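You operate a simulated robot arm through the tools that you are given. There is no shell and no other tool. Be economical: measure what you need, move in short steps, check, and stop when the job is done.

You are at the controls of a simulated two-armed robot. One attempt, no reset.

Task
Put the label pack that says "Lot 62" from the top of the press bench on the shelf of the goods bench and the label pack labelled "Lot 57" on the floor of the tipper cradle. Put one of the white cartridges from the top of the press bench on the bottom shelf of the tall cabinet. Put the sleeve pack that says "Pasta" from the top of the long table on top of the tall roll there and the sleeve pack that says "Corn" on top of the box sleeve there. Put the square tamper on the top of the long table away on the top of the low table. Pick up the white bottle from the top of the long table with one hand, pass it to the other hand and put it on the top of the low table. Put the teal tag labelled "Light" from the top of the island bench in the inside of the suction box and the teal tag that says "Metal" on top of the green roll. Shut the left bench drawer. Fetch the top-up bottle from the top of the island bench and stand it on the top of the coder bench. Put the teal bottle on the top of the spur table. Open the well lid. Do these in any order. Set down upright: square tamper, bottle, top-up bottle, teal bottle.

It is judged by the outcome, as a careful person would: the job done as asked, and still so three seconds after it is handed in. It fails if anything else is knocked over, pushed out of place, dropped, spilled or broken. A push-on lid holds only when it is set on centred and level and pressed home; a screw cap is set on level and turned clockwise until tight.

Robot
Two 7-joint arms with two-finger parallel grippers on one trunk, on a base that drives. Base frame: it is fixed to the floor where the robot stands at the start and does not move with it; the origin is under the middle of the robot, x ahead of it, y to its left, z up; the surface under the hand at the start is at about z = 80. Units: cm, rad, N and s.
The left shoulder is at the start at [2, 17, 115.3], the right one opposite. With the tool pointing down near the work surface each hand reaches from about 16 to 66 cm from the robot's upright axis, wherever it stands, measured 20 degrees to its own side. Places, roughly: bottle [-225, -550, 100]; bottom shelf of the tall cabinet [80, 260, 40]; box sleeve (16x17x8 cm) [-270, -590, 90]; floor of the tipper cradle [240, 100, 90]; green roll (6x6x10 cm) [320, -280, 60]; inside of the suction box (26x21 cm) [298, -186, 60]; label pack [75, 0, 75]; left bench drawer [170, 100, 70]; shelf of the goods bench [-30, 180, 30]; sleeve pack [-250, -600, 75]; square tamper (5x6x6 cm) [-210, -570, 90]; tall roll [-250, -625, 100]; teal bottle (6x6x11 cm) [400, -240, 70]; teal tag [300, -250, 75]; top of the coder bench [490, -430, 70]; top of the low table [-180, -650, 80]; top of the spur table (23x37 cm) [128, -518, 96]; top-up bottle [375, -250, 75]; well lid [350, -260, 70]; white cartridge [75, -25, 75]. Payload 3.8 kg a hand.
The tool frame of a hand sits at the grasp point between the pads (the TCP): z along the fingers, y along the line on which they close. The tips reach 3 cm beyond it. The gripper opens to 11 cm. The fingers are 2 cm wide and 1 cm thick; the gripper's body (4.8 by 11.2 cm) begins 5.5 cm behind the TCP.
Orientation is that of the tool frame in the base frame, as a unit quaternion [x, y, z, w]. With the fingers straight down and closing along the base's y, the tool's x points along the base's -x, its y along +y and its z along -z.

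Tools
- The arms move only by the tool arm_command. It takes "left_steps", "right_steps" or both (then of equal length, played together; a hand with none holds still); each is one flat list of numbers, 7 for each row, row after row: the shift along the tool's x, y, z in units of 50 mm (1.0 is 50 mm), then the turn, a rotation vector about the tool's x, y, z in units of 5 degrees (1.0 is 5 degrees), then the closure in counts, from 0 (fully open) to 255 (shut). In form: [dx, dy, dz, wx, wy, wz, jaw, dx, dy, dz, wx, wy, wz, jaw, ...]. A call has 1 to 12 rows; each row shifts and turns the commanded pose from where the row before left it, along the tool's axes as they then stand. A call with a number of a shift or a turn outside -1 to 1 is refused whole. A row lasts 0.2 s, in which the tool goes at most 5 cm and 0.15 rad; a call with a longer step from one row to the next is refused whole, and so is a gripper value outside its range. A pose out of reach is approached as far as the arm can. The call stops where the force on the tool passes 40 N (or 10 N more than at its start, if that is more) or the arm is blocked; 0.2 s more then pass. Each finger travels about 7.2 cm/s and halts on what it meets, pressing with about 35 N; the grip force reading is that of the motor and also rises with nothing between the fingers. The clock runs only during rows and for 0.2 s after the last one: add rows that do not move to give the fingers time. The reply holds the time, the measured pose of the TCP, the force on the tool along the base axes, the opening and the grip force, in the units named above and with some noise, with the torque about the TCP (base axes, N m) and any sound that the robot's microphone picked up.
- Cameras (640 x 400 px; columns grow to the right, rows downward): "scene" is now at [12.36, -0.65, 132.39]; the picture's right is [-0.09, -1.00, 0.00], its down [-0.49, 0.04, -0.87] and it looks along [0.87, -0.08, -0.49] (base axes); focal length 293 px, centre (320, 200). "left" rides on the left gripper at [7.2, -1.7, -10.3] in its tool frame; the picture's right is [0.23, 0.97, 0.00], its down [-0.76, 0.18, -0.62] and it looks along [-0.61, 0.14, 0.78] (tool axes); focal length 222 px, centre (320, 200). "right" rides on the right gripper at [7.2, 1.7, -10.3] in its tool frame; the picture's right is [-0.23, 0.97, 0.00], its down [-0.76, -0.18, -0.62] and it looks along [-0.61, -0.14, 0.78] (tool axes); focal length 222 px, centre (320, 200). There is no depth. A picture from a camera that has moved, and an enlarged one, comes with that camera's place and axes in the base frame and with its lens. The place of the scene camera against the robot may be out by one fixed shift of up to 1.8 cm in any direction.
- camera(camera): a new picture of that camera. No time passes.
- raise_lower(by): slides the trunk up (or, below 0, down) by that many cm; the arms and the scene camera ride with it, the base frame stays. It gives what a move gives, with no picture.
- steer(legs): drives the robot by 1 to 6 legs, each [ahead, turn to the left] in cm and rad, along the robot's own axes; the way and the turn of a leg run together, so that a leg with both is an arc; at most 150 cm and 3.142 rad a leg. The arms and the cameras ride along, it lands a little off, and it stops where it bumps. It gives what a move gives.
- head_to(pan, tilt): turns the head with the scene camera to pan (to the left, within 1.396 rad either way) and tilt (down, from -0.506 to 1.204), counted from straight ahead of the robot. It gives what a move gives.
- enlarge(camera, box): a new picture of the part [left, top, right, bottom] of that camera's present view, enlarged. No time passes.
- job_done(): hands the job in; it is judged then, once.

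Work in short steps. Places have to be worked out from the pictures, the camera data and where the tool is seen: move nearer, look again, correct. Check each grasp and each placing, and mend what went wrong. You have 577 turns and 370 pictures in all, those below and enlarged ones among them. Open the grippers and draw the arms clear of the work before you hand the job in, unless the task says otherwise; then end with one line.

The tools are called after "Emit:" as name(argument=value, ...) on one line, values as JSON. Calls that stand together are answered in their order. arm_command: Moves the arms, as the interface text tells. Its arguments: {"type":"object","properties":{"left_steps":{"type":"array"},"right_steps":{"type":"array"}},"required":[]} The other tools are called the same way: raise_lower (by) slides the trunk up or down; steer (legs) drives the base; head_to (pan, tilt) turns the head that bears the scene camera; camera (camera) takes a picture; enlarge (camera, box) takes an enlarged picture of a part of a camera's view; job_done () hands the job in.

At the start:

```text
clock: 0.0
left_ee_pos: [48.02, 7.73, 112.37]
left_orientation: [0.001, 1.0, 0.0, 0.0]
left_wrist_force: [0.2, -0.1, -0.8]
left_moment: [-0.03, 0.01, 0.01]
left_finger_gap: 11.0
left_finger_force: 0.1
right_ee_pos: [49.4, -31.11, 111.86]
right_orientation: [0.0, 1.0, 0.0, 0.0]
right_wrist_force: [-0.1, 1.5, -1.0]
right_moment: [0.0, 0.0, 0.0]
right_finger_gap: 11.01
right_finger_force: 0.0
trunk travel left (down, up): [-25.0, 32.0]
robot x, y, heading: [0.29, -0.49, 0.001]
head pan, tilt: [-0.087, 0.513]
```

scene: 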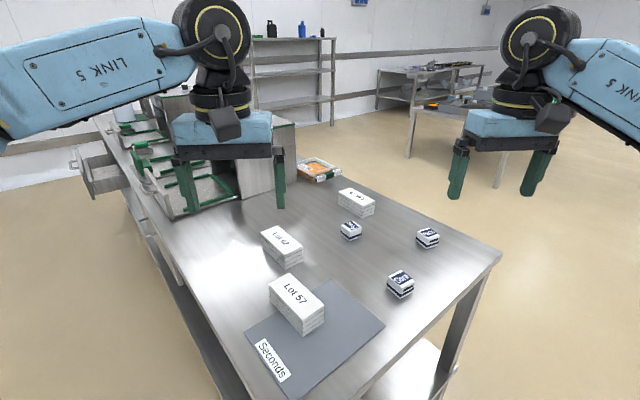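
right: 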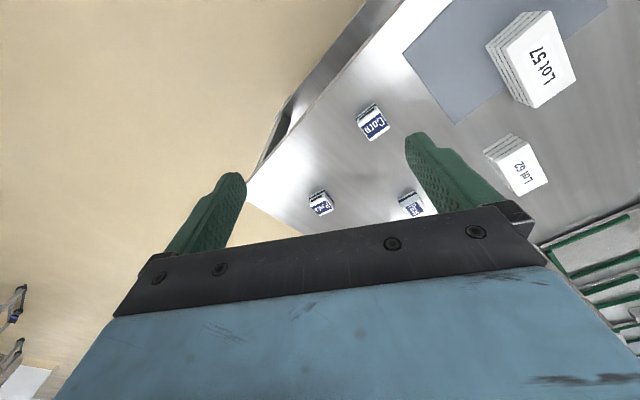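
left: 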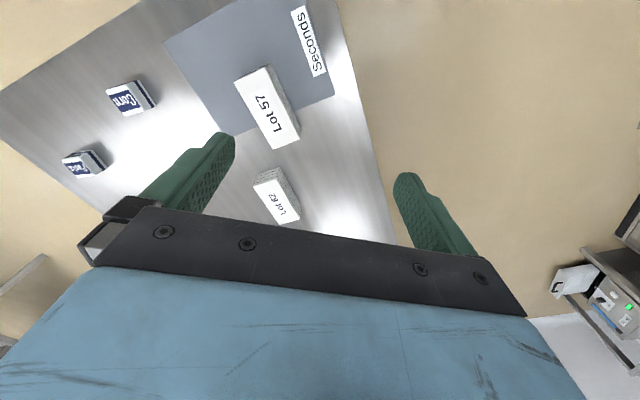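

I'll begin by looking closely at the press bench.

Emit:
enlarge(camera="scene", box=[220, 140, 520, 400])

Emit:
enlarge(camera="scene", box=[60, 20, 360, 220])

Emit:
enlarge(camera="right", box=[240, 0, 640, 250])

```text
1.54 times, centred on (370, 270) of scene
camera zoom: at [12.36, -0.65, 132.39], right [-0.09, -1.0, 0.0], down [-0.49, 0.04, -0.87], along [0.87, -0.08, -0.49], focal length 451 px, centre (243, 92)
```

zoom: 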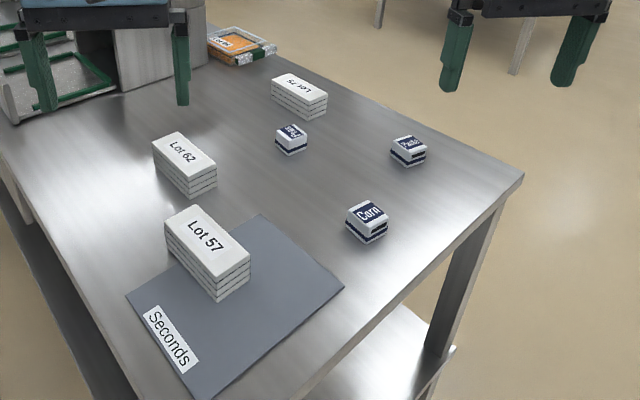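

```text
2.00 times, centred on (210, 120) of scene
camera zoom: at [12.36, -0.65, 132.39], right [-0.09, -1.0, 0.0], down [-0.49, 0.04, -0.87], along [0.87, -0.08, -0.49], focal length 586 px, centre (540, 360)
```

zoom: 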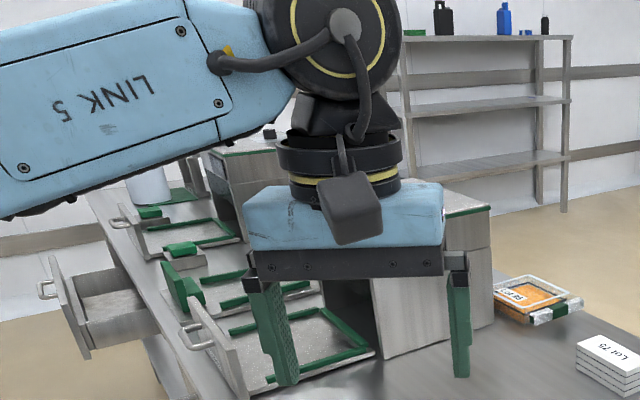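

```text
1.60 times, centred on (440, 125) of right
camera zoom: at [42.12, -29.37, 122.08], right [0.23, 0.97, 0.0], down [0.76, -0.18, 0.62], along [0.61, -0.14, -0.78], focal length 355 px, centre (128, 320)
```

zoom: 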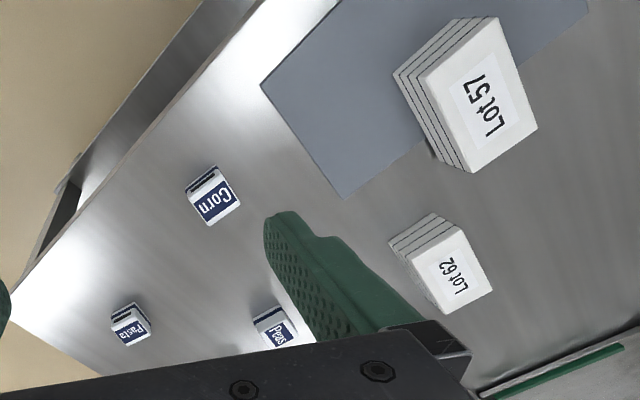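

The three small white blocks around (72,-25) are the cartridges and there are three label packs. Let me pan the head to survey the room.

Emit:
head_to(pan=0.6, tilt=0.35)

Emit:
camera(camera="scene")

Emit:
head_to(pan=1.39, tilt=0.35)

Emit:
camera(camera="scene")

Emit:
head_to(pan=-0.6, tilt=0.2)

Emit:
camera(camera="scene")

Emit:
head_to(pan=-1.39, tilt=0.2)

Emit:
camera(camera="scene")

```text
clock: 1.1
left_ee_pos: [48.03, 7.69, 112.33]
left_orientation: [0.0, 1.0, 0.0, 0.0]
left_wrist_force: [-0.2, 0.6, -0.2]
left_moment: [0.01, 0.02, 0.01]
left_finger_gap: 11.02
left_finger_force: 0.1
right_ee_pos: [49.39, -31.02, 111.81]
right_orientation: [0.0, 1.0, 0.0, 0.0]
right_wrist_force: [-0.7, 0.3, 0.3]
right_moment: [0.0, 0.0, 0.03]
right_finger_gap: 11.01
right_finger_force: 0.0
trunk travel left (down, up): [-25.0, 32.0]
robot x, y, heading: [0.32, -0.15, 0.002]
head pan, tilt: [0.6, 0.351]
```

```text
363 pictures are left
camera scene: at [11.02, 5.39, 133.89], right [0.56, -0.83, 0.0], down [-0.28, -0.19, -0.94], along [0.78, 0.53, -0.34], focal length 293 px, centre (320, 200)
```

scene: 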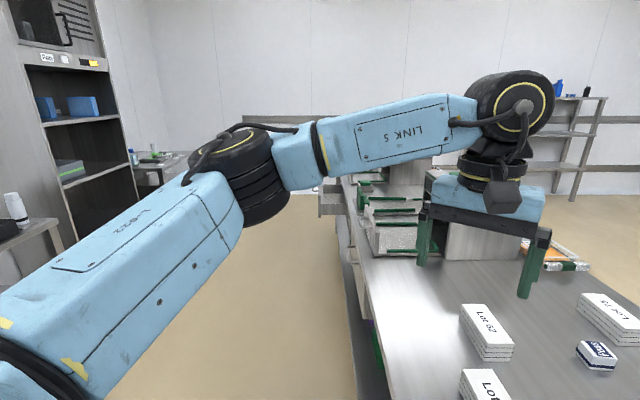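

```text
clock: 2.2
left_ee_pos: [48.02, 7.73, 112.4]
left_orientation: [0.0, 1.0, 0.001, -0.001]
left_wrist_force: [-0.1, -0.2, -0.3]
left_moment: [0.0, -0.02, -0.03]
left_finger_gap: 10.98
left_finger_force: 0.0
right_ee_pos: [49.35, -31.01, 111.82]
right_orientation: [0.001, 1.0, 0.0, 0.0]
right_wrist_force: [-0.2, 0.1, -0.8]
right_moment: [-0.01, 0.01, -0.02]
right_finger_gap: 11.02
right_finger_force: 0.1
trunk travel left (down, up): [-25.0, 32.0]
robot x, y, heading: [-0.25, 0.07, -0.002]
head pan, tilt: [1.389, 0.351]
```

```text
362 pictures are left
camera scene: at [5.02, 9.3, 133.89], right [0.98, -0.18, 0.0], down [-0.06, -0.34, -0.94], along [0.17, 0.92, -0.34], focal length 293 px, centre (320, 200)
```

scene: 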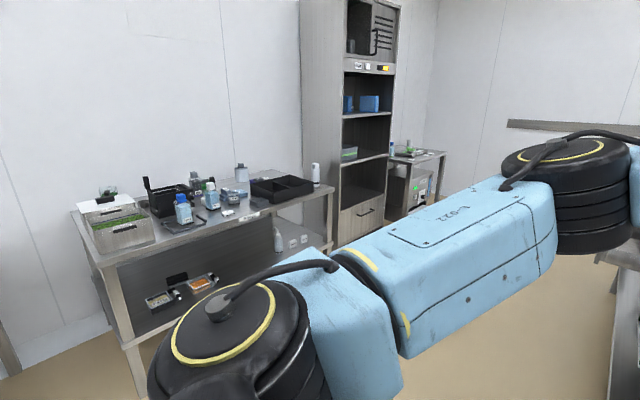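

```text
clock: 4.1
left_ee_pos: [48.02, 7.73, 112.4]
left_orientation: [0.0, 1.0, 0.0, 0.0]
left_wrist_force: [0.8, 0.9, 0.4]
left_moment: [0.04, -0.02, 0.02]
left_finger_gap: 11.02
left_finger_force: 0.1
right_ee_pos: [49.47, -31.04, 111.79]
right_orientation: [0.0, 1.0, 0.0, 0.0]
right_wrist_force: [-0.6, 0.5, 0.4]
right_moment: [-0.02, 0.0, 0.02]
right_finger_gap: 11.0
right_finger_force: 0.0
trunk travel left (down, up): [-25.0, 32.0]
robot x, y, heading: [-0.21, 0.28, -0.001]
head pan, tilt: [-0.6, 0.201]
```

```text
361 pictures are left
camera scene: at [11.02, -5.12, 135.29], right [-0.56, -0.83, 0.0], down [-0.16, 0.11, -0.98], along [0.81, -0.55, -0.2], focal length 293 px, centre (320, 200)
```

scene: 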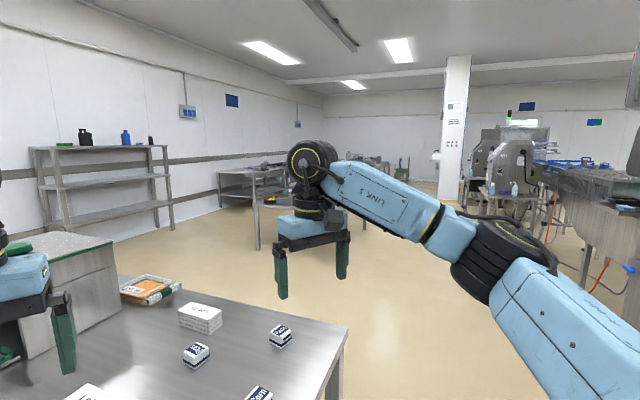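

```text
clock: 5.2
left_ee_pos: [48.04, 7.69, 112.5]
left_orientation: [-0.001, 1.0, 0.0, 0.001]
left_wrist_force: [0.5, 0.2, -0.3]
left_moment: [0.04, 0.04, -0.01]
left_finger_gap: 10.99
left_finger_force: 0.0
right_ee_pos: [49.5, -31.03, 111.78]
right_orientation: [0.001, 1.0, 0.0, 0.0]
right_wrist_force: [-0.1, -0.3, 0.2]
right_moment: [0.02, -0.04, -0.03]
right_finger_gap: 11.0
right_finger_force: 0.1
trunk travel left (down, up): [-25.0, 32.0]
robot x, y, heading: [0.12, 0.01, 0.003]
head pan, tilt: [-1.389, 0.201]
```

```text
360 pictures are left
camera scene: at [5.02, -9.02, 135.29], right [-0.98, -0.18, 0.0], down [-0.04, 0.2, -0.98], along [0.18, -0.96, -0.2], focal length 293 px, centre (320, 200)
```

scene: 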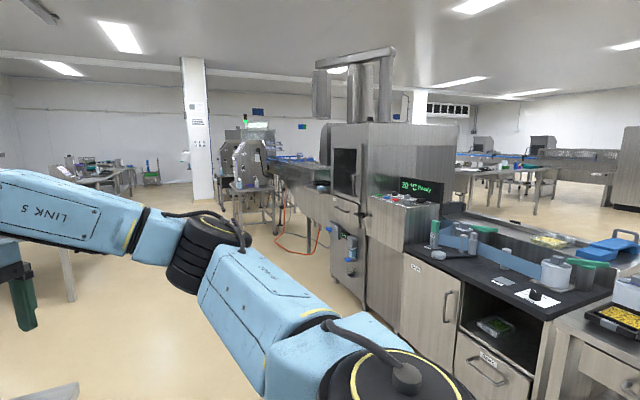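

Now I look down to see where the bench edge is against my base.

Emit:
head_to(pan=0.0, tilt=1.1)

Emit:
camera(camera="scene")

```text
clock: 6.8
left_ee_pos: [48.09, 7.78, 112.42]
left_orientation: [0.0, 1.0, -0.001, 0.0]
left_wrist_force: [1.2, 0.7, 0.7]
left_moment: [-0.04, 0.02, -0.02]
left_finger_gap: 11.0
left_finger_force: 0.0
right_ee_pos: [49.39, -31.03, 111.8]
right_orientation: [0.0, 1.0, -0.001, 0.0]
right_wrist_force: [0.9, 0.4, 0.8]
right_moment: [0.0, 0.01, -0.02]
right_finger_gap: 10.99
right_finger_force: 0.1
trunk travel left (down, up): [-25.0, 32.0]
robot x, y, heading: [0.02, 0.42, 0.002]
head pan, tilt: [0.0, 1.1]
```

```text
359 pictures are left
camera scene: at [9.65, 0.13, 127.75], right [0.0, -1.0, 0.0], down [-0.89, 0.0, -0.45], along [0.45, 0.0, -0.89], focal length 293 px, centre (320, 200)
```

scene: 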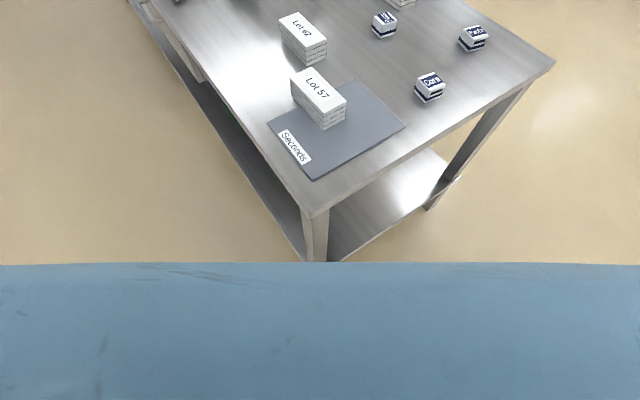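

The bench corner is near (31,1), its axis about 34° to my left. I bring the right hand over the "Corn" cartridge for a closer look.

Emit:
arm_command(right_steps=[-0.37, 0.53, 0.59, 0, 0, 0, 0, -0.37, 0.53, 0.59, 0, 0, 0, 0, -0.37, 0.53, 0.59, 0, 0, 0, 0])

Emit:
camera(camera="right")

```text
clock: 7.6
left_ee_pos: [48.13, 7.71, 112.44]
left_orientation: [0.0, 1.0, 0.0, 0.0]
left_wrist_force: [0.1, 0.0, -0.2]
left_moment: [-0.03, -0.05, 0.0]
left_finger_gap: 11.0
left_finger_force: 0.0
right_ee_pos: [54.96, -22.82, 102.73]
right_orientation: [0.0, 1.0, 0.0, 0.0]
right_wrist_force: [-0.5, 0.7, -0.5]
right_moment: [-0.02, 0.02, 0.0]
right_finger_gap: 11.0
right_finger_force: 0.1
trunk travel left (down, up): [-25.0, 32.0]
robot x, y, heading: [0.07, 0.06, -0.001]
head pan, tilt: [0.0, 1.1]
```

```text
358 pictures are left
camera right: at [47.72, -21.13, 113.1], right [0.23, 0.97, 0.0], down [0.76, -0.18, 0.62], along [0.61, -0.14, -0.78], focal length 222 px, centre (320, 200)
```

right: 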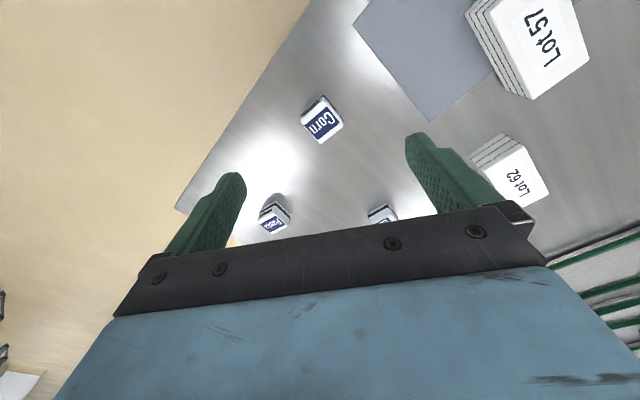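

Emit:
enlarge(camera="right", box=[280, 80, 376, 160])

```text
5.00 times, centred on (328, 120) of right
camera zoom: at [47.72, -21.13, 113.1], right [0.23, 0.97, 0.0], down [0.76, -0.18, 0.62], along [0.61, -0.14, -0.78], focal length 1111 px, centre (280, 600)
```

zoom: 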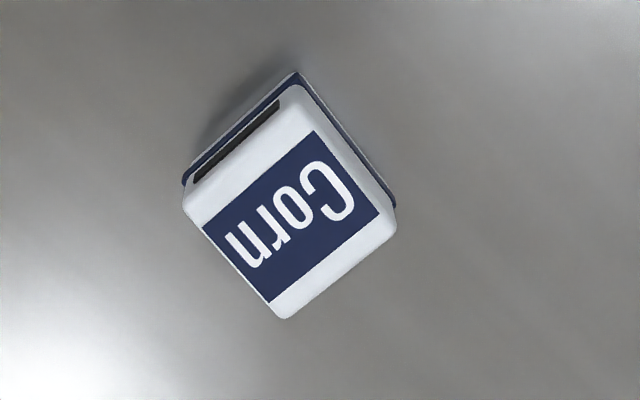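

The cartridge is about 4.2 cm square, centred near (57.8,-23.1), turned about 26°. I turn the right hand to match and pitch it 45° forward, so it can later reach into the cabinet.

Emit:
arm_command(right_steps=[0, 0, 0, 0, 0, -0.867, 0, 0, 0, 0, 0, 0, -0.867, 0, 0, 0, 0, 0, 0, -0.867, 0, 0, 0, 0, 0, 0, -0.867, 0, 0, 0, 0, 0, 0, -0.867, 0, 0, 0, 0, 0, 0, -0.867, 0])

Emit:
arm_command(right_steps=[0, 0, 0, 0, -1, 0, 0, 0, 0, 0, 0, -1, 0, 0, 0, 0, 0, 0, -1, 0, 0, 0, 0, 0, 0, -1, 0, 0, 0, 0, 0, 0, -1, 0, 0, 0, 0, 0, 0, -1, 0, 0, 0, 0, 0, 0, -1, 0, 0, 0, 0, 0, 0, -1, 0, 0, 0, 0, 0, 0, -1, 0, 0])

Emit:
camera(camera="right")

```text
clock: 9.0
left_ee_pos: [48.06, 7.8, 112.46]
left_orientation: [-0.001, 1.0, 0.0, -0.001]
left_wrist_force: [-0.7, -0.1, -0.4]
left_moment: [0.01, 0.0, 0.01]
left_finger_gap: 10.99
left_finger_force: 0.0
right_ee_pos: [54.96, -23.11, 102.87]
right_orientation: [-0.225, 0.974, 0.0, 0.0]
right_wrist_force: [-0.2, 0.4, -1.1]
right_moment: [0.02, -0.03, -0.03]
right_finger_gap: 10.99
right_finger_force: 0.1
trunk travel left (down, up): [-25.0, 32.0]
robot x, y, heading: [-0.43, -0.2, 0.002]
head pan, tilt: [0.0, 1.1]
```

```text
clock: 11.0
left_ee_pos: [47.98, 7.69, 112.39]
left_orientation: [0.0, 1.0, 0.0, 0.001]
left_wrist_force: [-0.5, -0.2, -0.3]
left_moment: [0.0, -0.03, -0.01]
left_finger_gap: 10.99
left_finger_force: 0.1
right_ee_pos: [55.03, -23.14, 102.89]
right_orientation: [-0.206, 0.9, 0.086, 0.374]
right_wrist_force: [0.5, -0.2, 0.0]
right_moment: [0.04, 0.0, -0.01]
right_finger_gap: 11.02
right_finger_force: 0.0
trunk travel left (down, up): [-25.0, 32.0]
robot x, y, heading: [-0.22, 0.32, 0.004]
head pan, tilt: [0.0, 1.1]
```

```text
356 pictures are left
camera right: at [42.96, -27.07, 105.09], right [-0.28, 0.95, 0.16], down [0.16, -0.12, 0.98], along [0.95, 0.3, -0.12], focal length 222 px, centre (320, 200)
```

right: 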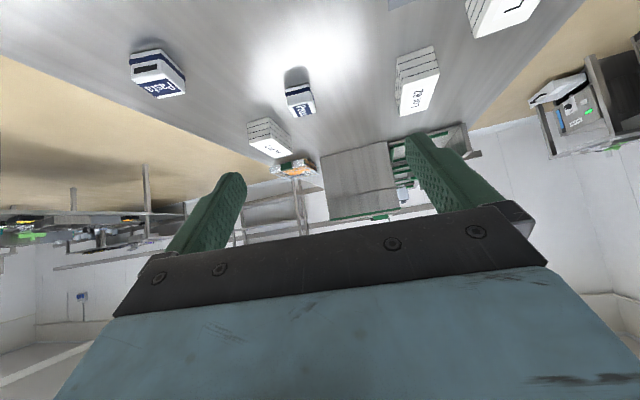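

The hand is tilted as intended. I move to the pre-grasp point, 12 cm back along the approach.

Emit:
arm_command(right_steps=[0.82, -0.083, 0.26, 0, 0, 0, 0, 0.82, -0.083, 0.26, 0, 0, 0, 0, 0.82, -0.083, 0.26, 0, 0, 0, 0])

Emit:
camera(camera="right")

Emit:
camera(camera="scene")

```text
clock: 11.8
left_ee_pos: [47.94, 7.61, 112.45]
left_orientation: [0.0, 1.0, 0.0, 0.0]
left_wrist_force: [0.0, -0.3, -0.2]
left_moment: [0.01, 0.03, 0.02]
left_finger_gap: 11.0
left_finger_force: 0.1
right_ee_pos: [49.82, -26.8, 91.42]
right_orientation: [-0.208, 0.9, 0.086, 0.374]
right_wrist_force: [0.4, 0.2, -0.4]
right_moment: [0.01, -0.02, -0.02]
right_finger_gap: 11.0
right_finger_force: 0.1
trunk travel left (down, up): [-25.0, 32.0]
robot x, y, heading: [0.04, 0.04, -0.003]
head pan, tilt: [0.0, 1.1]
```

```text
355 pictures are left
camera right: at [37.94, -30.84, 93.51], right [-0.28, 0.95, 0.16], down [0.17, -0.12, 0.98], along [0.95, 0.3, -0.12], focal length 222 px, centre (320, 200)
```

right: 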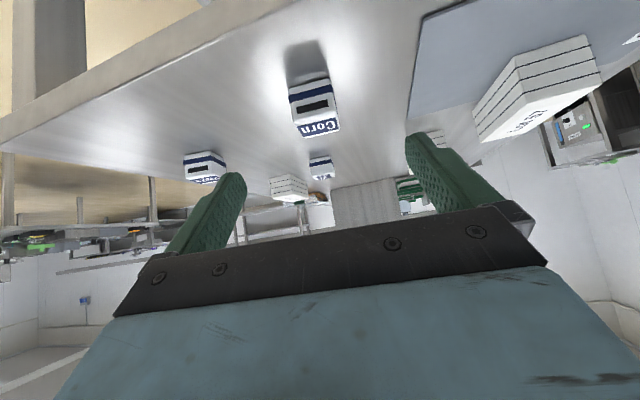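

```text
354 pictures are left
camera scene: at [9.62, 0.1, 127.75], right [0.0, -1.0, 0.0], down [-0.89, 0.0, -0.45], along [0.45, 0.0, -0.89], focal length 293 px, centre (320, 200)
```

scene: 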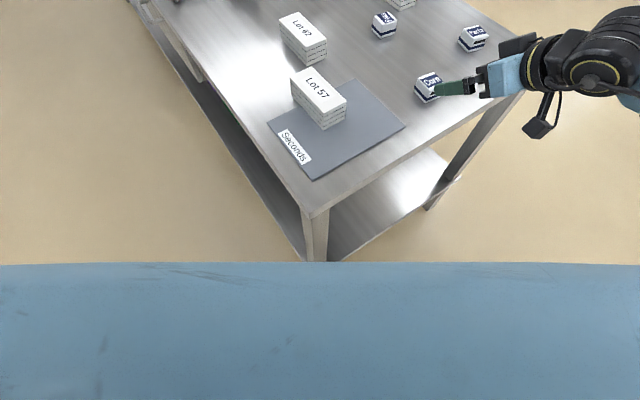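

The cartridge lies on the approach line, about 0.4 cm off. I advance 11.7 cm and close.

Emit:
arm_command(right_steps=[-0.006, -0.025, 0.78, 0, 0, 0, 0, -0.006, -0.025, 0.78, 0, 0, 0, 0, -0.006, -0.025, 0.78, 0, 0, 0, 0])

Emit:
camera(camera="right")

```text
clock: 12.6
left_ee_pos: [48.09, 7.72, 112.37]
left_orientation: [0.0, 1.0, 0.0, 0.0]
left_wrist_force: [-0.6, -0.5, 0.0]
left_moment: [-0.01, 0.03, -0.03]
left_finger_gap: 10.98
left_finger_force: 0.0
right_ee_pos: [57.85, -23.51, 83.43]
right_orientation: [-0.207, 0.9, 0.086, 0.373]
right_wrist_force: [-0.1, 0.8, 0.1]
right_moment: [-0.02, 0.0, 0.03]
right_finger_gap: 10.99
right_finger_force: 0.1
trunk travel left (down, up): [-25.0, 32.0]
robot x, y, heading: [0.11, 0.14, 0.002]
head pan, tilt: [0.0, 1.1]
```

```text
353 pictures are left
camera right: at [45.85, -27.43, 85.5], right [-0.28, 0.95, 0.16], down [0.17, -0.12, 0.98], along [0.94, 0.3, -0.12], focal length 222 px, centre (320, 200)
```

right: 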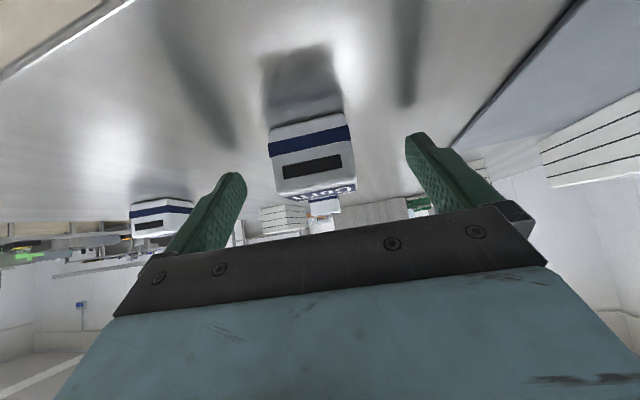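

The cartridge sits about 1 cm further on. I nudge forward horizontally, then close.

Emit:
arm_command(right_steps=[-0.168, -0.07, 0.17, 0, 0, 0, 0, 0, 0, 0, 0, 0, 0, 90, 0, 0, 0, 0, 0, 0, 180, 0, 0, 0, 0, 0, 0, 255, 0, 0, 0, 0, 0, 0, 255, 0, 0, 0, 0, 0, 0, 255])

Emit:
camera(camera="right")

```text
clock: 14.0
left_ee_pos: [48.09, 7.74, 112.57]
left_orientation: [0.0, 1.0, 0.0, 0.0]
left_wrist_force: [-0.2, -0.4, -0.4]
left_moment: [-0.01, 0.01, -0.01]
left_finger_gap: 10.98
left_finger_force: 0.1
right_ee_pos: [59.05, -23.27, 83.34]
right_orientation: [-0.207, 0.9, 0.086, 0.374]
right_wrist_force: [0.6, 0.4, 0.1]
right_moment: [0.0, -0.02, -0.04]
right_finger_gap: 4.14
right_finger_force: 34.7
trunk travel left (down, up): [-25.0, 32.0]
robot x, y, heading: [-0.06, 0.07, 0.002]
head pan, tilt: [0.0, 1.1]
```

```text
352 pictures are left
camera right: at [47.0, -27.21, 85.51], right [-0.28, 0.95, 0.16], down [0.17, -0.12, 0.98], along [0.94, 0.3, -0.12], focal length 222 px, centre (320, 200)
```

right: 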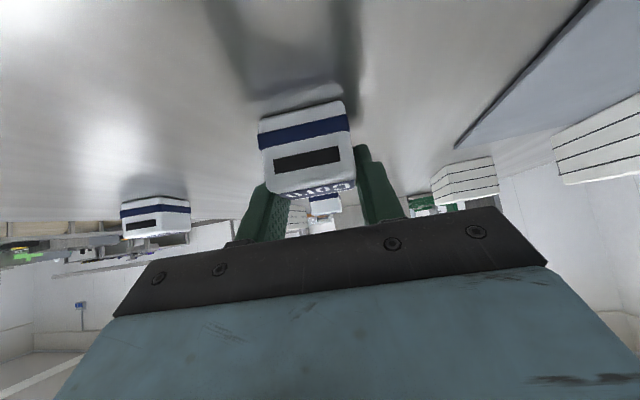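

Gripped (4.14 cm). I lift it straight up 20 cm.

Emit:
arm_command(right_steps=[-0.5, 0, -0.5, 0, 0, 0, 255, -0.57, 0, -0.57, 0, 0, 0, 255, -0.57, 0, -0.57, 0, 0, 0, 255, -0.57, 0, -0.57, 0, 0, 0, 255, -0.57, 0, -0.57, 0, 0, 0, 255])

Emit:
camera(camera="right")

```text
clock: 15.2
left_ee_pos: [48.05, 7.76, 112.43]
left_orientation: [0.001, 1.0, 0.0, 0.0]
left_wrist_force: [0.7, -0.5, 0.1]
left_moment: [-0.01, -0.01, 0.01]
left_finger_gap: 11.01
left_finger_force: 0.2
right_ee_pos: [58.92, -23.1, 102.98]
right_orientation: [-0.208, 0.901, 0.086, 0.372]
right_wrist_force: [-0.8, -0.4, -1.4]
right_moment: [0.0, 0.01, -0.04]
right_finger_gap: 0.0
right_finger_force: 34.5
trunk travel left (down, up): [-25.0, 32.0]
robot x, y, heading: [-0.03, -0.03, -0.002]
head pan, tilt: [0.0, 1.1]
```

```text
351 pictures are left
camera right: at [46.94, -27.05, 105.14], right [-0.28, 0.95, 0.16], down [0.17, -0.12, 0.98], along [0.94, 0.3, -0.13], focal length 222 px, centre (320, 200)
```

right: 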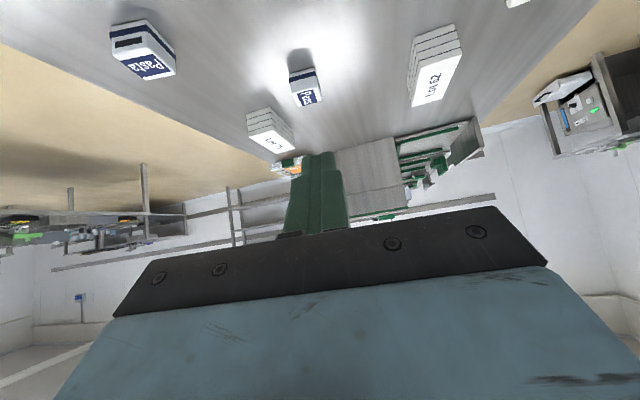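

The cartridge slipped out. I look for where it went.

Emit:
enlarge(camera="scene", box=[260, 0, 580, 200])

Emit:
enlarge(camera="left", box=[0, 0, 320, 200])

```text
2.00 times, centred on (420, 100) of scene
camera zoom: at [9.63, 0.17, 127.75], right [0.0, -1.0, 0.0], down [-0.89, 0.0, -0.45], along [0.45, 0.0, -0.89], focal length 586 px, centre (120, 400)
```

zoom: 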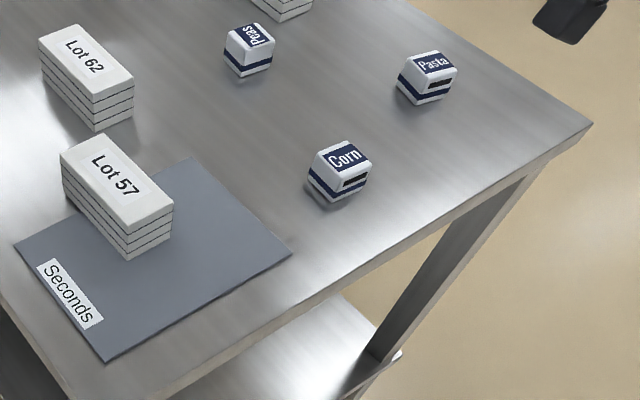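

```text
2.00 times, centred on (160, 100) of left
camera zoom: at [40.7, 6.1, 122.68], right [-0.23, 0.97, 0.0], down [0.76, 0.18, 0.62], along [0.61, 0.14, -0.78], focal length 444 px, centre (640, 400)
```

zoom: 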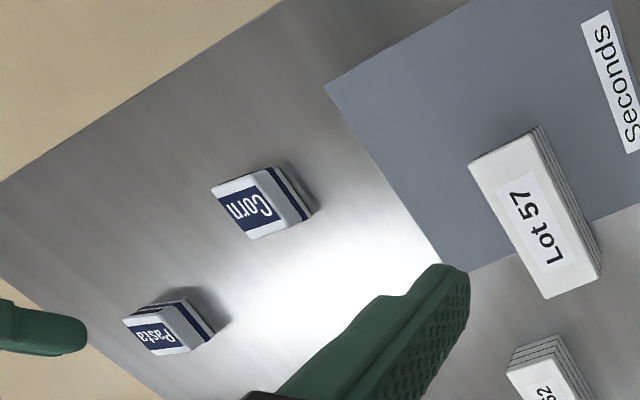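

It is still standing in place; the pads had only its far upper edge because I went too far ahead. I open, back off, and look again.

Emit:
arm_command(right_steps=[0.4, 0, 0.1, 0, 0, 0, 0, 0.75, -0.01, 0.24, 0, 0, 0, 0, 0.75, -0.01, 0.24, 0, 0, 0, 0, 0.75, -0.01, 0.24, 0, 0, 0, 0, 0.43, 0, 0.12, 0, 0, 0, 0])

Emit:
camera(camera="right")

```text
clock: 16.4
left_ee_pos: [48.02, 7.76, 112.42]
left_orientation: [0.001, 1.0, 0.0, 0.0]
left_wrist_force: [0.1, 0.0, -0.1]
left_moment: [-0.01, -0.01, 0.02]
left_finger_gap: 11.0
left_finger_force: 0.0
right_ee_pos: [52.38, -26.66, 88.65]
right_orientation: [-0.209, 0.9, 0.087, 0.373]
right_wrist_force: [0.1, 1.0, 0.0]
right_moment: [0.0, -0.03, 0.03]
right_finger_gap: 11.01
right_finger_force: 0.1
trunk travel left (down, up): [-25.0, 32.0]
robot x, y, heading: [0.03, -0.26, -0.001]
head pan, tilt: [0.0, 1.1]
```

```text
348 pictures are left
camera right: at [40.39, -30.65, 90.82], right [-0.28, 0.95, 0.16], down [0.17, -0.12, 0.98], along [0.94, 0.3, -0.12], focal length 222 px, centre (320, 200)
```

right: 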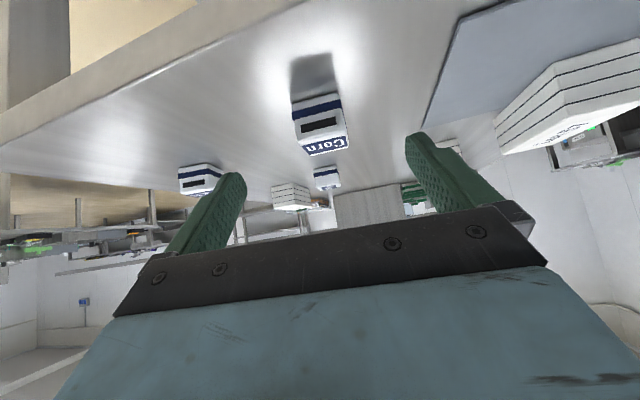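

Cartridge centre is about (58.2,-23.5). This time I stop with the TCP 1.2 cm short of centre, so the tips straddle it, and close.

Emit:
arm_command(right_steps=[0.027, 0.01, 0.77, 0, 0, 0, 0, 0.027, 0.01, 0.77, 0, 0, 0, 0, 0, 0, 0, 0, 0, 0, 120, 0, 0, 0, 0, 0, 0, 255, 0, 0, 0, 0, 0, 0, 255, 0, 0, 0, 0, 0, 0, 255])

Emit:
camera(camera="right")

```text
clock: 17.8
left_ee_pos: [48.05, 7.64, 112.49]
left_orientation: [0.0, 1.0, 0.0, -0.001]
left_wrist_force: [-0.3, 0.4, -0.4]
left_moment: [0.01, 0.0, 0.01]
left_finger_gap: 11.0
left_finger_force: 0.0
right_ee_pos: [57.31, -24.32, 83.11]
right_orientation: [-0.207, 0.9, 0.086, 0.374]
right_wrist_force: [-0.3, -0.3, -1.0]
right_moment: [-0.04, 0.01, 0.01]
right_finger_gap: 4.14
right_finger_force: 35.0
trunk travel left (down, up): [-25.0, 32.0]
robot x, y, heading: [0.17, 0.19, 0.004]
head pan, tilt: [0.0, 1.1]
```

```text
347 pictures are left
camera right: at [45.2, -28.2, 85.2], right [-0.28, 0.95, 0.16], down [0.17, -0.12, 0.98], along [0.94, 0.3, -0.12], focal length 222 px, centre (320, 200)
```

right: 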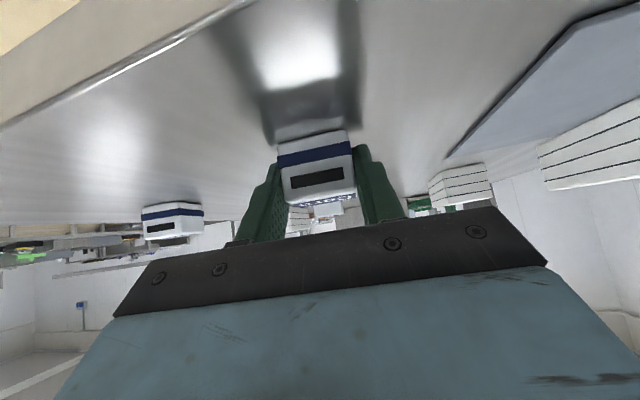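

Better overlap now. I lift slowly and check the gap.

Emit:
arm_command(right_steps=[-0.15, 0, -0.15, 0, 0, 0, 255, -0.3, 0, -0.3, 0, 0, 0, 255, -0.4, 0, -0.4, 0, 0, 0, 255, -0.4, 0, -0.4, 0, 0, 0, 255])

Emit:
camera(camera="right")

```text
clock: 18.8
left_ee_pos: [48.06, 7.76, 112.33]
left_orientation: [-0.001, 1.0, 0.0, 0.0]
left_wrist_force: [-0.5, 0.1, -0.6]
left_moment: [0.0, -0.01, -0.03]
left_finger_gap: 10.99
left_finger_force: 0.0
right_ee_pos: [57.06, -24.32, 91.94]
right_orientation: [-0.208, 0.9, 0.086, 0.373]
right_wrist_force: [-0.6, -0.1, -0.9]
right_moment: [-0.03, 0.06, 0.02]
right_finger_gap: 4.14
right_finger_force: 35.6
trunk travel left (down, up): [-25.0, 32.0]
robot x, y, heading: [0.64, 0.03, 0.001]
head pan, tilt: [0.0, 1.1]
```

```text
346 pictures are left
camera right: at [45.05, -28.31, 93.9], right [-0.28, 0.95, 0.16], down [0.17, -0.12, 0.98], along [0.94, 0.3, -0.12], focal length 222 px, centre (320, 200)
```

right: 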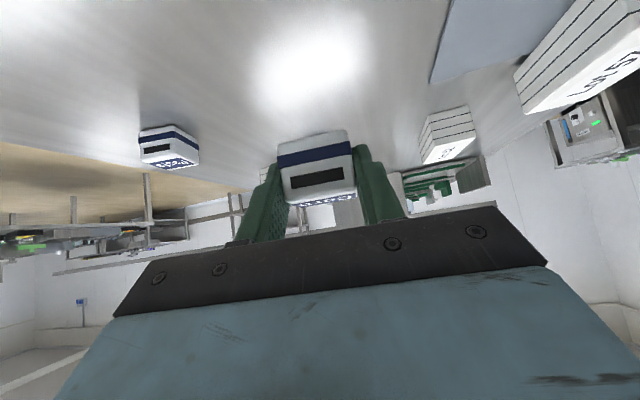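

Held firmly. I raise it further, then drive round to the near end of the bench facing along it, to reach Lot 62 with the left hand.

Emit:
arm_command(right_steps=[-0.65, 0, -0.65, 0, 0, 0, 255, -0.65, 0, -0.65, 0, 0, 0, 255, -0.65, 0, -0.65, 0, 0, 0, 255, -0.65, 0, -0.65, 0, 0, 0, 255])

Emit:
steer(legs=[[0, -0.937], [51.6, 0], [0, 1.536]])

Emit:
head_to(pan=0.1, tilt=0.75)

Emit:
camera(camera="scene")

Emit:
camera(camera="left")

```text
clock: 19.8
left_ee_pos: [48.08, 7.66, 112.4]
left_orientation: [0.0, 1.0, 0.0, 0.0]
left_wrist_force: [0.2, -0.3, 0.0]
left_moment: [0.0, -0.02, 0.0]
left_finger_gap: 10.99
left_finger_force: 0.2
right_ee_pos: [56.96, -24.33, 110.29]
right_orientation: [-0.207, 0.901, 0.085, 0.372]
right_wrist_force: [0.2, 0.5, 0.2]
right_moment: [-0.05, 0.01, 0.03]
right_finger_gap: 4.15
right_finger_force: 35.3
trunk travel left (down, up): [-25.0, 32.0]
robot x, y, heading: [0.1, 0.03, 0.003]
head pan, tilt: [0.0, 1.1]
```

```text
clock: 22.4
left_ee_pos: [36.66, -31.13, 112.46]
left_orientation: [0.421, 0.907, -0.001, 0.0]
left_wrist_force: [0.0, 0.9, 0.6]
left_moment: [-0.01, 0.01, 0.01]
left_finger_gap: 11.02
left_finger_force: 0.1
right_ee_pos: [17.98, -58.61, 110.25]
right_orientation: [0.19, 0.905, -0.078, 0.373]
right_wrist_force: [0.2, 0.0, -0.3]
right_moment: [-0.03, 0.02, 0.02]
right_finger_gap: 4.15
right_finger_force: 34.7
trunk travel left (down, up): [-25.0, 32.0]
robot x, y, heading: [-0.5, 0.1, -0.871]
head pan, tilt: [0.0, 1.1]
stopped in leg 1: the robot was blocked; the commanded pose is now the measured one
```

```text
clock: 23.2
left_ee_pos: [36.84, -31.19, 112.44]
left_orientation: [0.421, 0.907, -0.001, 0.0]
left_wrist_force: [0.6, -0.3, 0.3]
left_moment: [0.0, 0.02, 0.05]
left_finger_gap: 10.99
left_finger_force: 0.1
right_ee_pos: [18.1, -58.58, 110.13]
right_orientation: [0.19, 0.905, -0.077, 0.374]
right_wrist_force: [0.3, -0.3, -0.7]
right_moment: [0.02, 0.0, 0.0]
right_finger_gap: 4.14
right_finger_force: 35.0
trunk travel left (down, up): [-25.0, 32.0]
robot x, y, heading: [-0.52, 0.43, -0.868]
head pan, tilt: [0.099, 0.75]
```

```text
345 pictures are left
camera scene: at [8.41, -6.73, 130.32], right [-0.7, -0.72, 0.0], down [-0.49, 0.48, -0.73], along [0.52, -0.51, -0.68], focal length 293 px, centre (320, 200)
```

scene: 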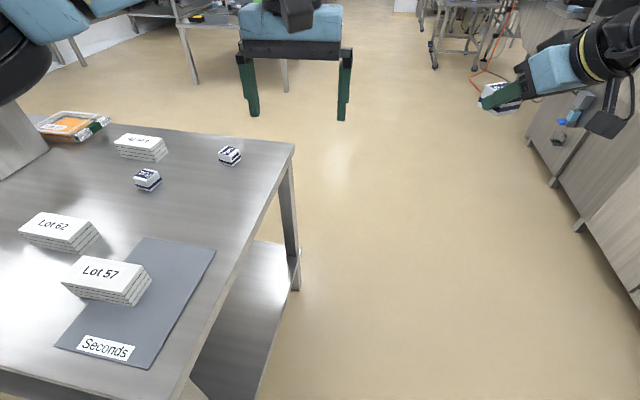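

```text
344 pictures are left
camera left: at [30.72, -26.76, 122.66], right [0.6, 0.8, 0.0], down [0.63, -0.47, 0.62], along [0.5, -0.37, -0.78], focal length 222 px, centre (320, 200)
```

left: 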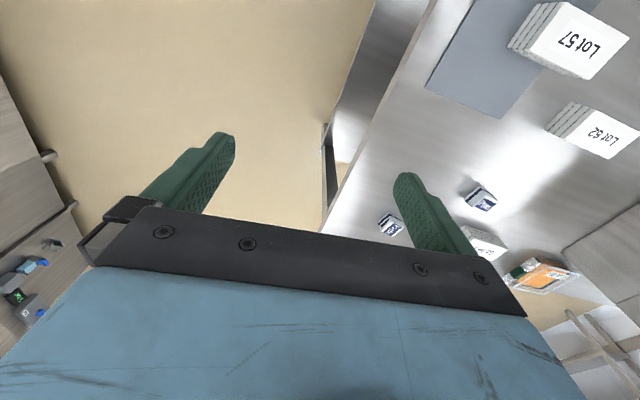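

The base's front-left met the bench corner, so it is about 25 cm half-width. I back away, swing wider, and come at the near end squarely.

Emit:
steer(legs=[[-20, 0], [0, -0.364], [74.5, 0], [0, 1.831]])

Emit:
camera(camera="scene")

```text
clock: 34.0
left_ee_pos: [47.2, -20.82, 112.47]
left_orientation: [-0.298, 0.955, 0.0, -0.001]
left_wrist_force: [-0.7, 0.3, 0.0]
left_moment: [-0.02, -0.02, -0.04]
left_finger_gap: 11.01
left_finger_force: 0.1
right_ee_pos: [72.63, -42.05, 110.11]
right_orientation: [-0.466, 0.798, 0.194, 0.329]
right_wrist_force: [0.5, -0.3, -1.4]
right_moment: [-0.01, -0.01, -0.01]
right_finger_gap: 4.13
right_finger_force: 35.3
trunk travel left (down, up): [-25.0, 32.0]
robot x, y, heading: [11.86, -53.99, 0.599]
head pan, tilt: [0.099, 0.75]
```

```text
343 pictures are left
camera scene: at [21.21, -47.6, 130.32], right [0.65, -0.76, 0.0], down [-0.52, -0.44, -0.73], along [0.56, 0.47, -0.68], focal length 293 px, centre (320, 200)
```

scene: 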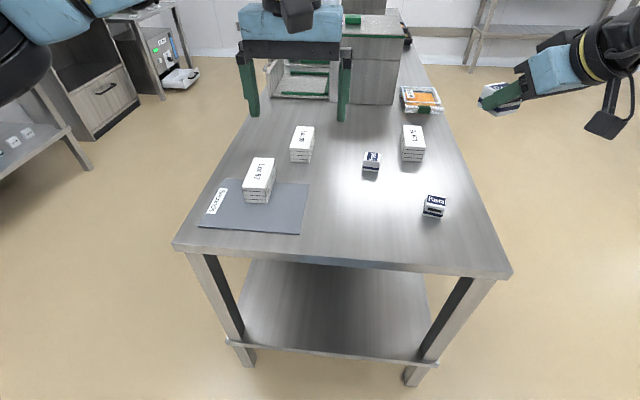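

Robot stands square at the near end, with Lot 62 near (74,4.3). I drive 13 cm ahead and tilt the left hand 45° forward.

Emit:
steer(legs=[[13, 0]])

Emit:
arm_command(left_steps=[0, 0, 0, 0, -1, 0, 0, 0, 0, 0, 0, -1, 0, 0, 0, 0, 0, 0, -1, 0, 0, 0, 0, 0, 0, -1, 0, 0, 0, 0, 0, 0, -1, 0, 0, 0, 0, 0, 0, -1, 0, 0, 0, 0, 0, 0, -1, 0, 0, 0, 0, 0, 0, -1, 0, 0, 0, 0, 0, 0, -1, 0, 0])

Emit:
camera(camera="left")

```text
clock: 35.2
left_ee_pos: [57.88, -13.26, 112.46]
left_orientation: [-0.298, 0.955, -0.001, -0.001]
left_wrist_force: [-0.4, 0.5, -1.1]
left_moment: [-0.02, 0.02, 0.0]
left_finger_gap: 11.0
left_finger_force: 0.0
right_ee_pos: [83.33, -34.58, 110.16]
right_orientation: [-0.466, 0.798, 0.193, 0.329]
right_wrist_force: [1.2, 0.6, -1.2]
right_moment: [0.01, 0.03, 0.01]
right_finger_gap: 4.14
right_finger_force: 35.0
trunk travel left (down, up): [-25.0, 32.0]
robot x, y, heading: [22.7, -46.86, 0.606]
head pan, tilt: [0.099, 0.75]
```

```text
clock: 37.2
left_ee_pos: [57.76, -13.31, 112.32]
left_orientation: [-0.275, 0.882, 0.115, 0.366]
left_wrist_force: [0.2, -0.7, 0.0]
left_moment: [0.02, -0.02, -0.01]
left_finger_gap: 11.02
left_finger_force: 0.0
right_ee_pos: [83.33, -34.55, 110.12]
right_orientation: [-0.467, 0.798, 0.193, 0.329]
right_wrist_force: [0.5, -0.3, -0.1]
right_moment: [-0.03, 0.02, 0.01]
right_finger_gap: 4.12
right_finger_force: 34.6
trunk travel left (down, up): [-25.0, 32.0]
robot x, y, heading: [22.64, -46.9, 0.609]
head pan, tilt: [0.099, 0.75]
```

```text
342 pictures are left
camera left: at [48.48, -21.69, 114.49], right [-0.69, 0.71, -0.16], down [-0.02, 0.2, 0.98], along [0.73, 0.67, -0.12], focal length 222 px, centre (320, 200)
```

left: 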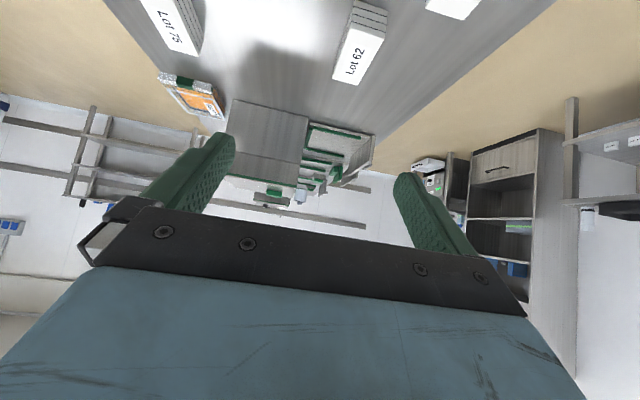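

Lateral offset to Lot 62 is about 5.3 cm. I move to a pre-grasp point behind and above it.

Emit:
arm_command(left_steps=[0.124, 0.212, 0.856, 0, 0, 0, 0, 0.124, 0.212, 0.856, 0, 0, 0, 0, 0.124, 0.212, 0.856, 0, 0, 0, 0, 0.124, 0.212, 0.856, 0, 0, 0, 0, 0.124, 0.212, 0.856, 0, 0, 0, 0])

Emit:
camera(camera="left")

```text
clock: 38.4
left_ee_pos: [65.37, -1.33, 95.11]
left_orientation: [-0.275, 0.882, 0.114, 0.364]
left_wrist_force: [-0.6, 0.1, 0.1]
left_moment: [0.02, 0.0, -0.02]
left_finger_gap: 11.0
left_finger_force: 0.1
right_ee_pos: [83.23, -34.5, 110.09]
right_orientation: [-0.467, 0.798, 0.193, 0.328]
right_wrist_force: [0.3, -0.3, -1.0]
right_moment: [0.02, 0.01, -0.03]
right_finger_gap: 4.16
right_finger_force: 35.2
trunk travel left (down, up): [-25.0, 32.0]
robot x, y, heading: [22.78, -46.83, 0.607]
head pan, tilt: [0.099, 0.75]
```

```text
341 pictures are left
camera left: at [56.02, -9.73, 97.23], right [-0.69, 0.71, -0.16], down [-0.02, 0.2, 0.98], along [0.73, 0.67, -0.12], focal length 222 px, centre (320, 200)
```

left: 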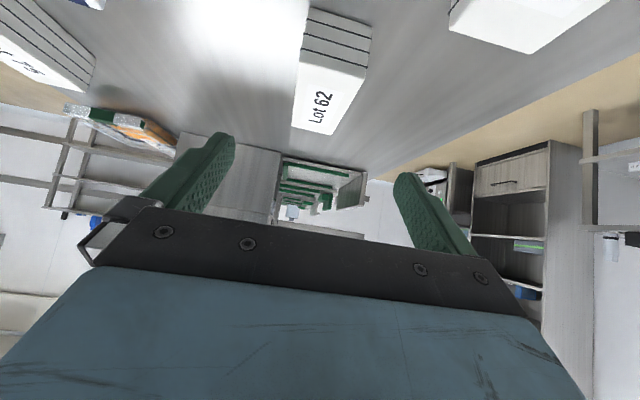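

Lot 62 measures centre (74.2,4.5), top about 84.1. I advance along the approach and close.

Emit:
arm_command(left_steps=[0.085, -0.014, 0.76, 0, 0, 0, 0, 0.085, -0.014, 0.76, 0, 0, 0, 0, 0.085, -0.014, 0.76, 0, 0, 0, 0, 0.085, -0.014, 0.72, 0, 0, 0, 0])

Emit:
camera(camera="left")

```text
clock: 39.4
left_ee_pos: [73.43, 3.42, 83.23]
left_orientation: [-0.274, 0.882, 0.114, 0.365]
left_wrist_force: [-0.7, 0.4, -0.4]
left_moment: [-0.02, 0.0, -0.01]
left_finger_gap: 11.03
left_finger_force: 0.1
right_ee_pos: [83.32, -34.57, 110.23]
right_orientation: [-0.466, 0.798, 0.193, 0.33]
right_wrist_force: [-0.1, 0.2, -0.3]
right_moment: [0.0, 0.01, -0.02]
right_finger_gap: 4.14
right_finger_force: 34.5
trunk travel left (down, up): [-25.0, 32.0]
robot x, y, heading: [22.61, -47.15, 0.608]
head pan, tilt: [0.099, 0.75]
```

```text
340 pictures are left
camera left: at [64.04, -4.88, 85.35], right [-0.68, 0.71, -0.16], down [-0.02, 0.2, 0.98], along [0.73, 0.67, -0.12], focal length 222 px, centre (320, 200)
```

left: 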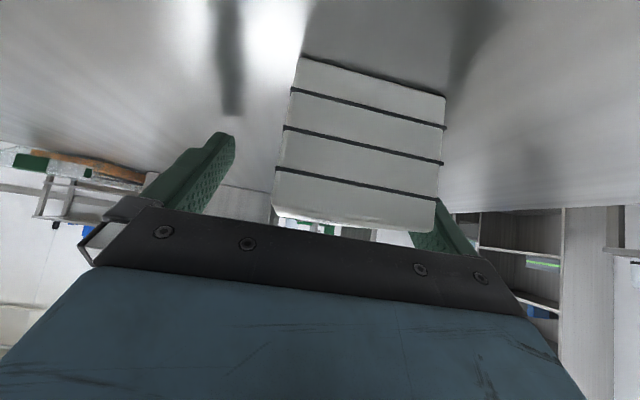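

The pack is about 1 cm to the tool's +y side. I shift over and close the fingers.

Emit:
arm_command(left_steps=[0, 0.2, 0, 0, 0, 0, 0, 0, 0, 0, 0, 0, 0, 90, 0, 0, 0, 0, 0, 0, 180, 0, 0, 0, 0, 0, 0, 255, 0, 0, 0, 0, 0, 0, 255, 0, 0, 0, 0, 0, 0, 255])

Emit:
camera(camera="left")

```text
clock: 40.8
left_ee_pos: [72.84, 4.46, 83.24]
left_orientation: [-0.275, 0.882, 0.114, 0.365]
left_wrist_force: [-0.1, -1.1, -0.4]
left_moment: [-0.04, -0.11, -0.03]
left_finger_gap: 5.47
left_finger_force: 34.9
right_ee_pos: [83.35, -34.62, 110.13]
right_orientation: [-0.466, 0.798, 0.193, 0.329]
right_wrist_force: [-0.4, 0.6, 0.1]
right_moment: [-0.01, -0.03, -0.02]
right_finger_gap: 4.15
right_finger_force: 34.8
trunk travel left (down, up): [-25.0, 32.0]
robot x, y, heading: [22.9, -47.0, 0.604]
head pan, tilt: [0.099, 0.75]
```

```text
339 pictures are left
camera left: at [63.47, -4.05, 85.34], right [-0.69, 0.71, -0.16], down [-0.02, 0.2, 0.98], along [0.73, 0.67, -0.12], focal length 222 px, centre (320, 200)
```

left: 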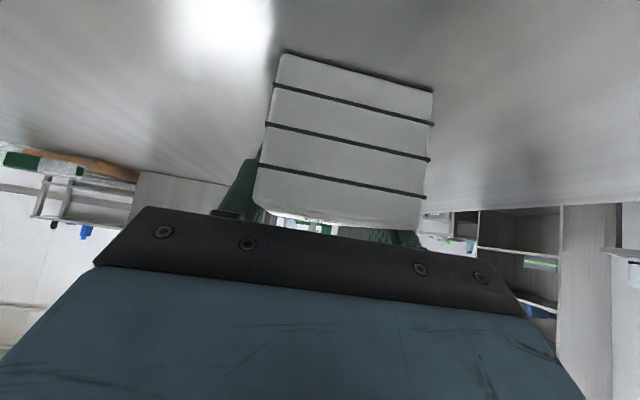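

Closed on 5.47 cm. I lift slowly and check.

Emit:
arm_command(left_steps=[-0.15, 0, -0.15, 0, 0, 0, 255, -0.3, 0, -0.3, 0, 0, 0, 255, -0.5, 0, -0.5, 0, 0, 0, 255, -0.5, 0, -0.5, 0, 0, 0, 255, -0.6, 0, -0.6, 0, 0, 0, 255, -0.6, 0, -0.6, 0, 0, 0, 255, -0.6, 0, -0.6, 0, 0, 0, 255])

Emit:
camera(camera="left")

```text
clock: 42.4
left_ee_pos: [72.77, 4.38, 106.5]
left_orientation: [-0.274, 0.882, 0.114, 0.365]
left_wrist_force: [0.6, -0.2, -1.9]
left_moment: [-0.02, 0.01, 0.03]
left_finger_gap: 5.49
left_finger_force: 34.9
right_ee_pos: [83.23, -34.63, 110.2]
right_orientation: [-0.467, 0.798, 0.194, 0.329]
right_wrist_force: [-0.3, -0.1, -0.3]
right_moment: [-0.04, 0.02, 0.0]
right_finger_gap: 4.12
right_finger_force: 34.8
trunk travel left (down, up): [-25.0, 32.0]
robot x, y, heading: [22.73, -47.09, 0.604]
head pan, tilt: [0.099, 0.75]
```

```text
338 pictures are left
camera left: at [63.44, -4.0, 108.51], right [-0.69, 0.71, -0.16], down [-0.02, 0.2, 0.98], along [0.73, 0.67, -0.12], focal length 222 px, centre (320, 200)
```

left: 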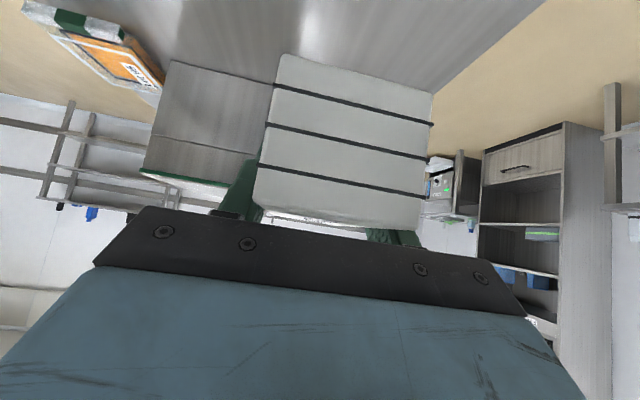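

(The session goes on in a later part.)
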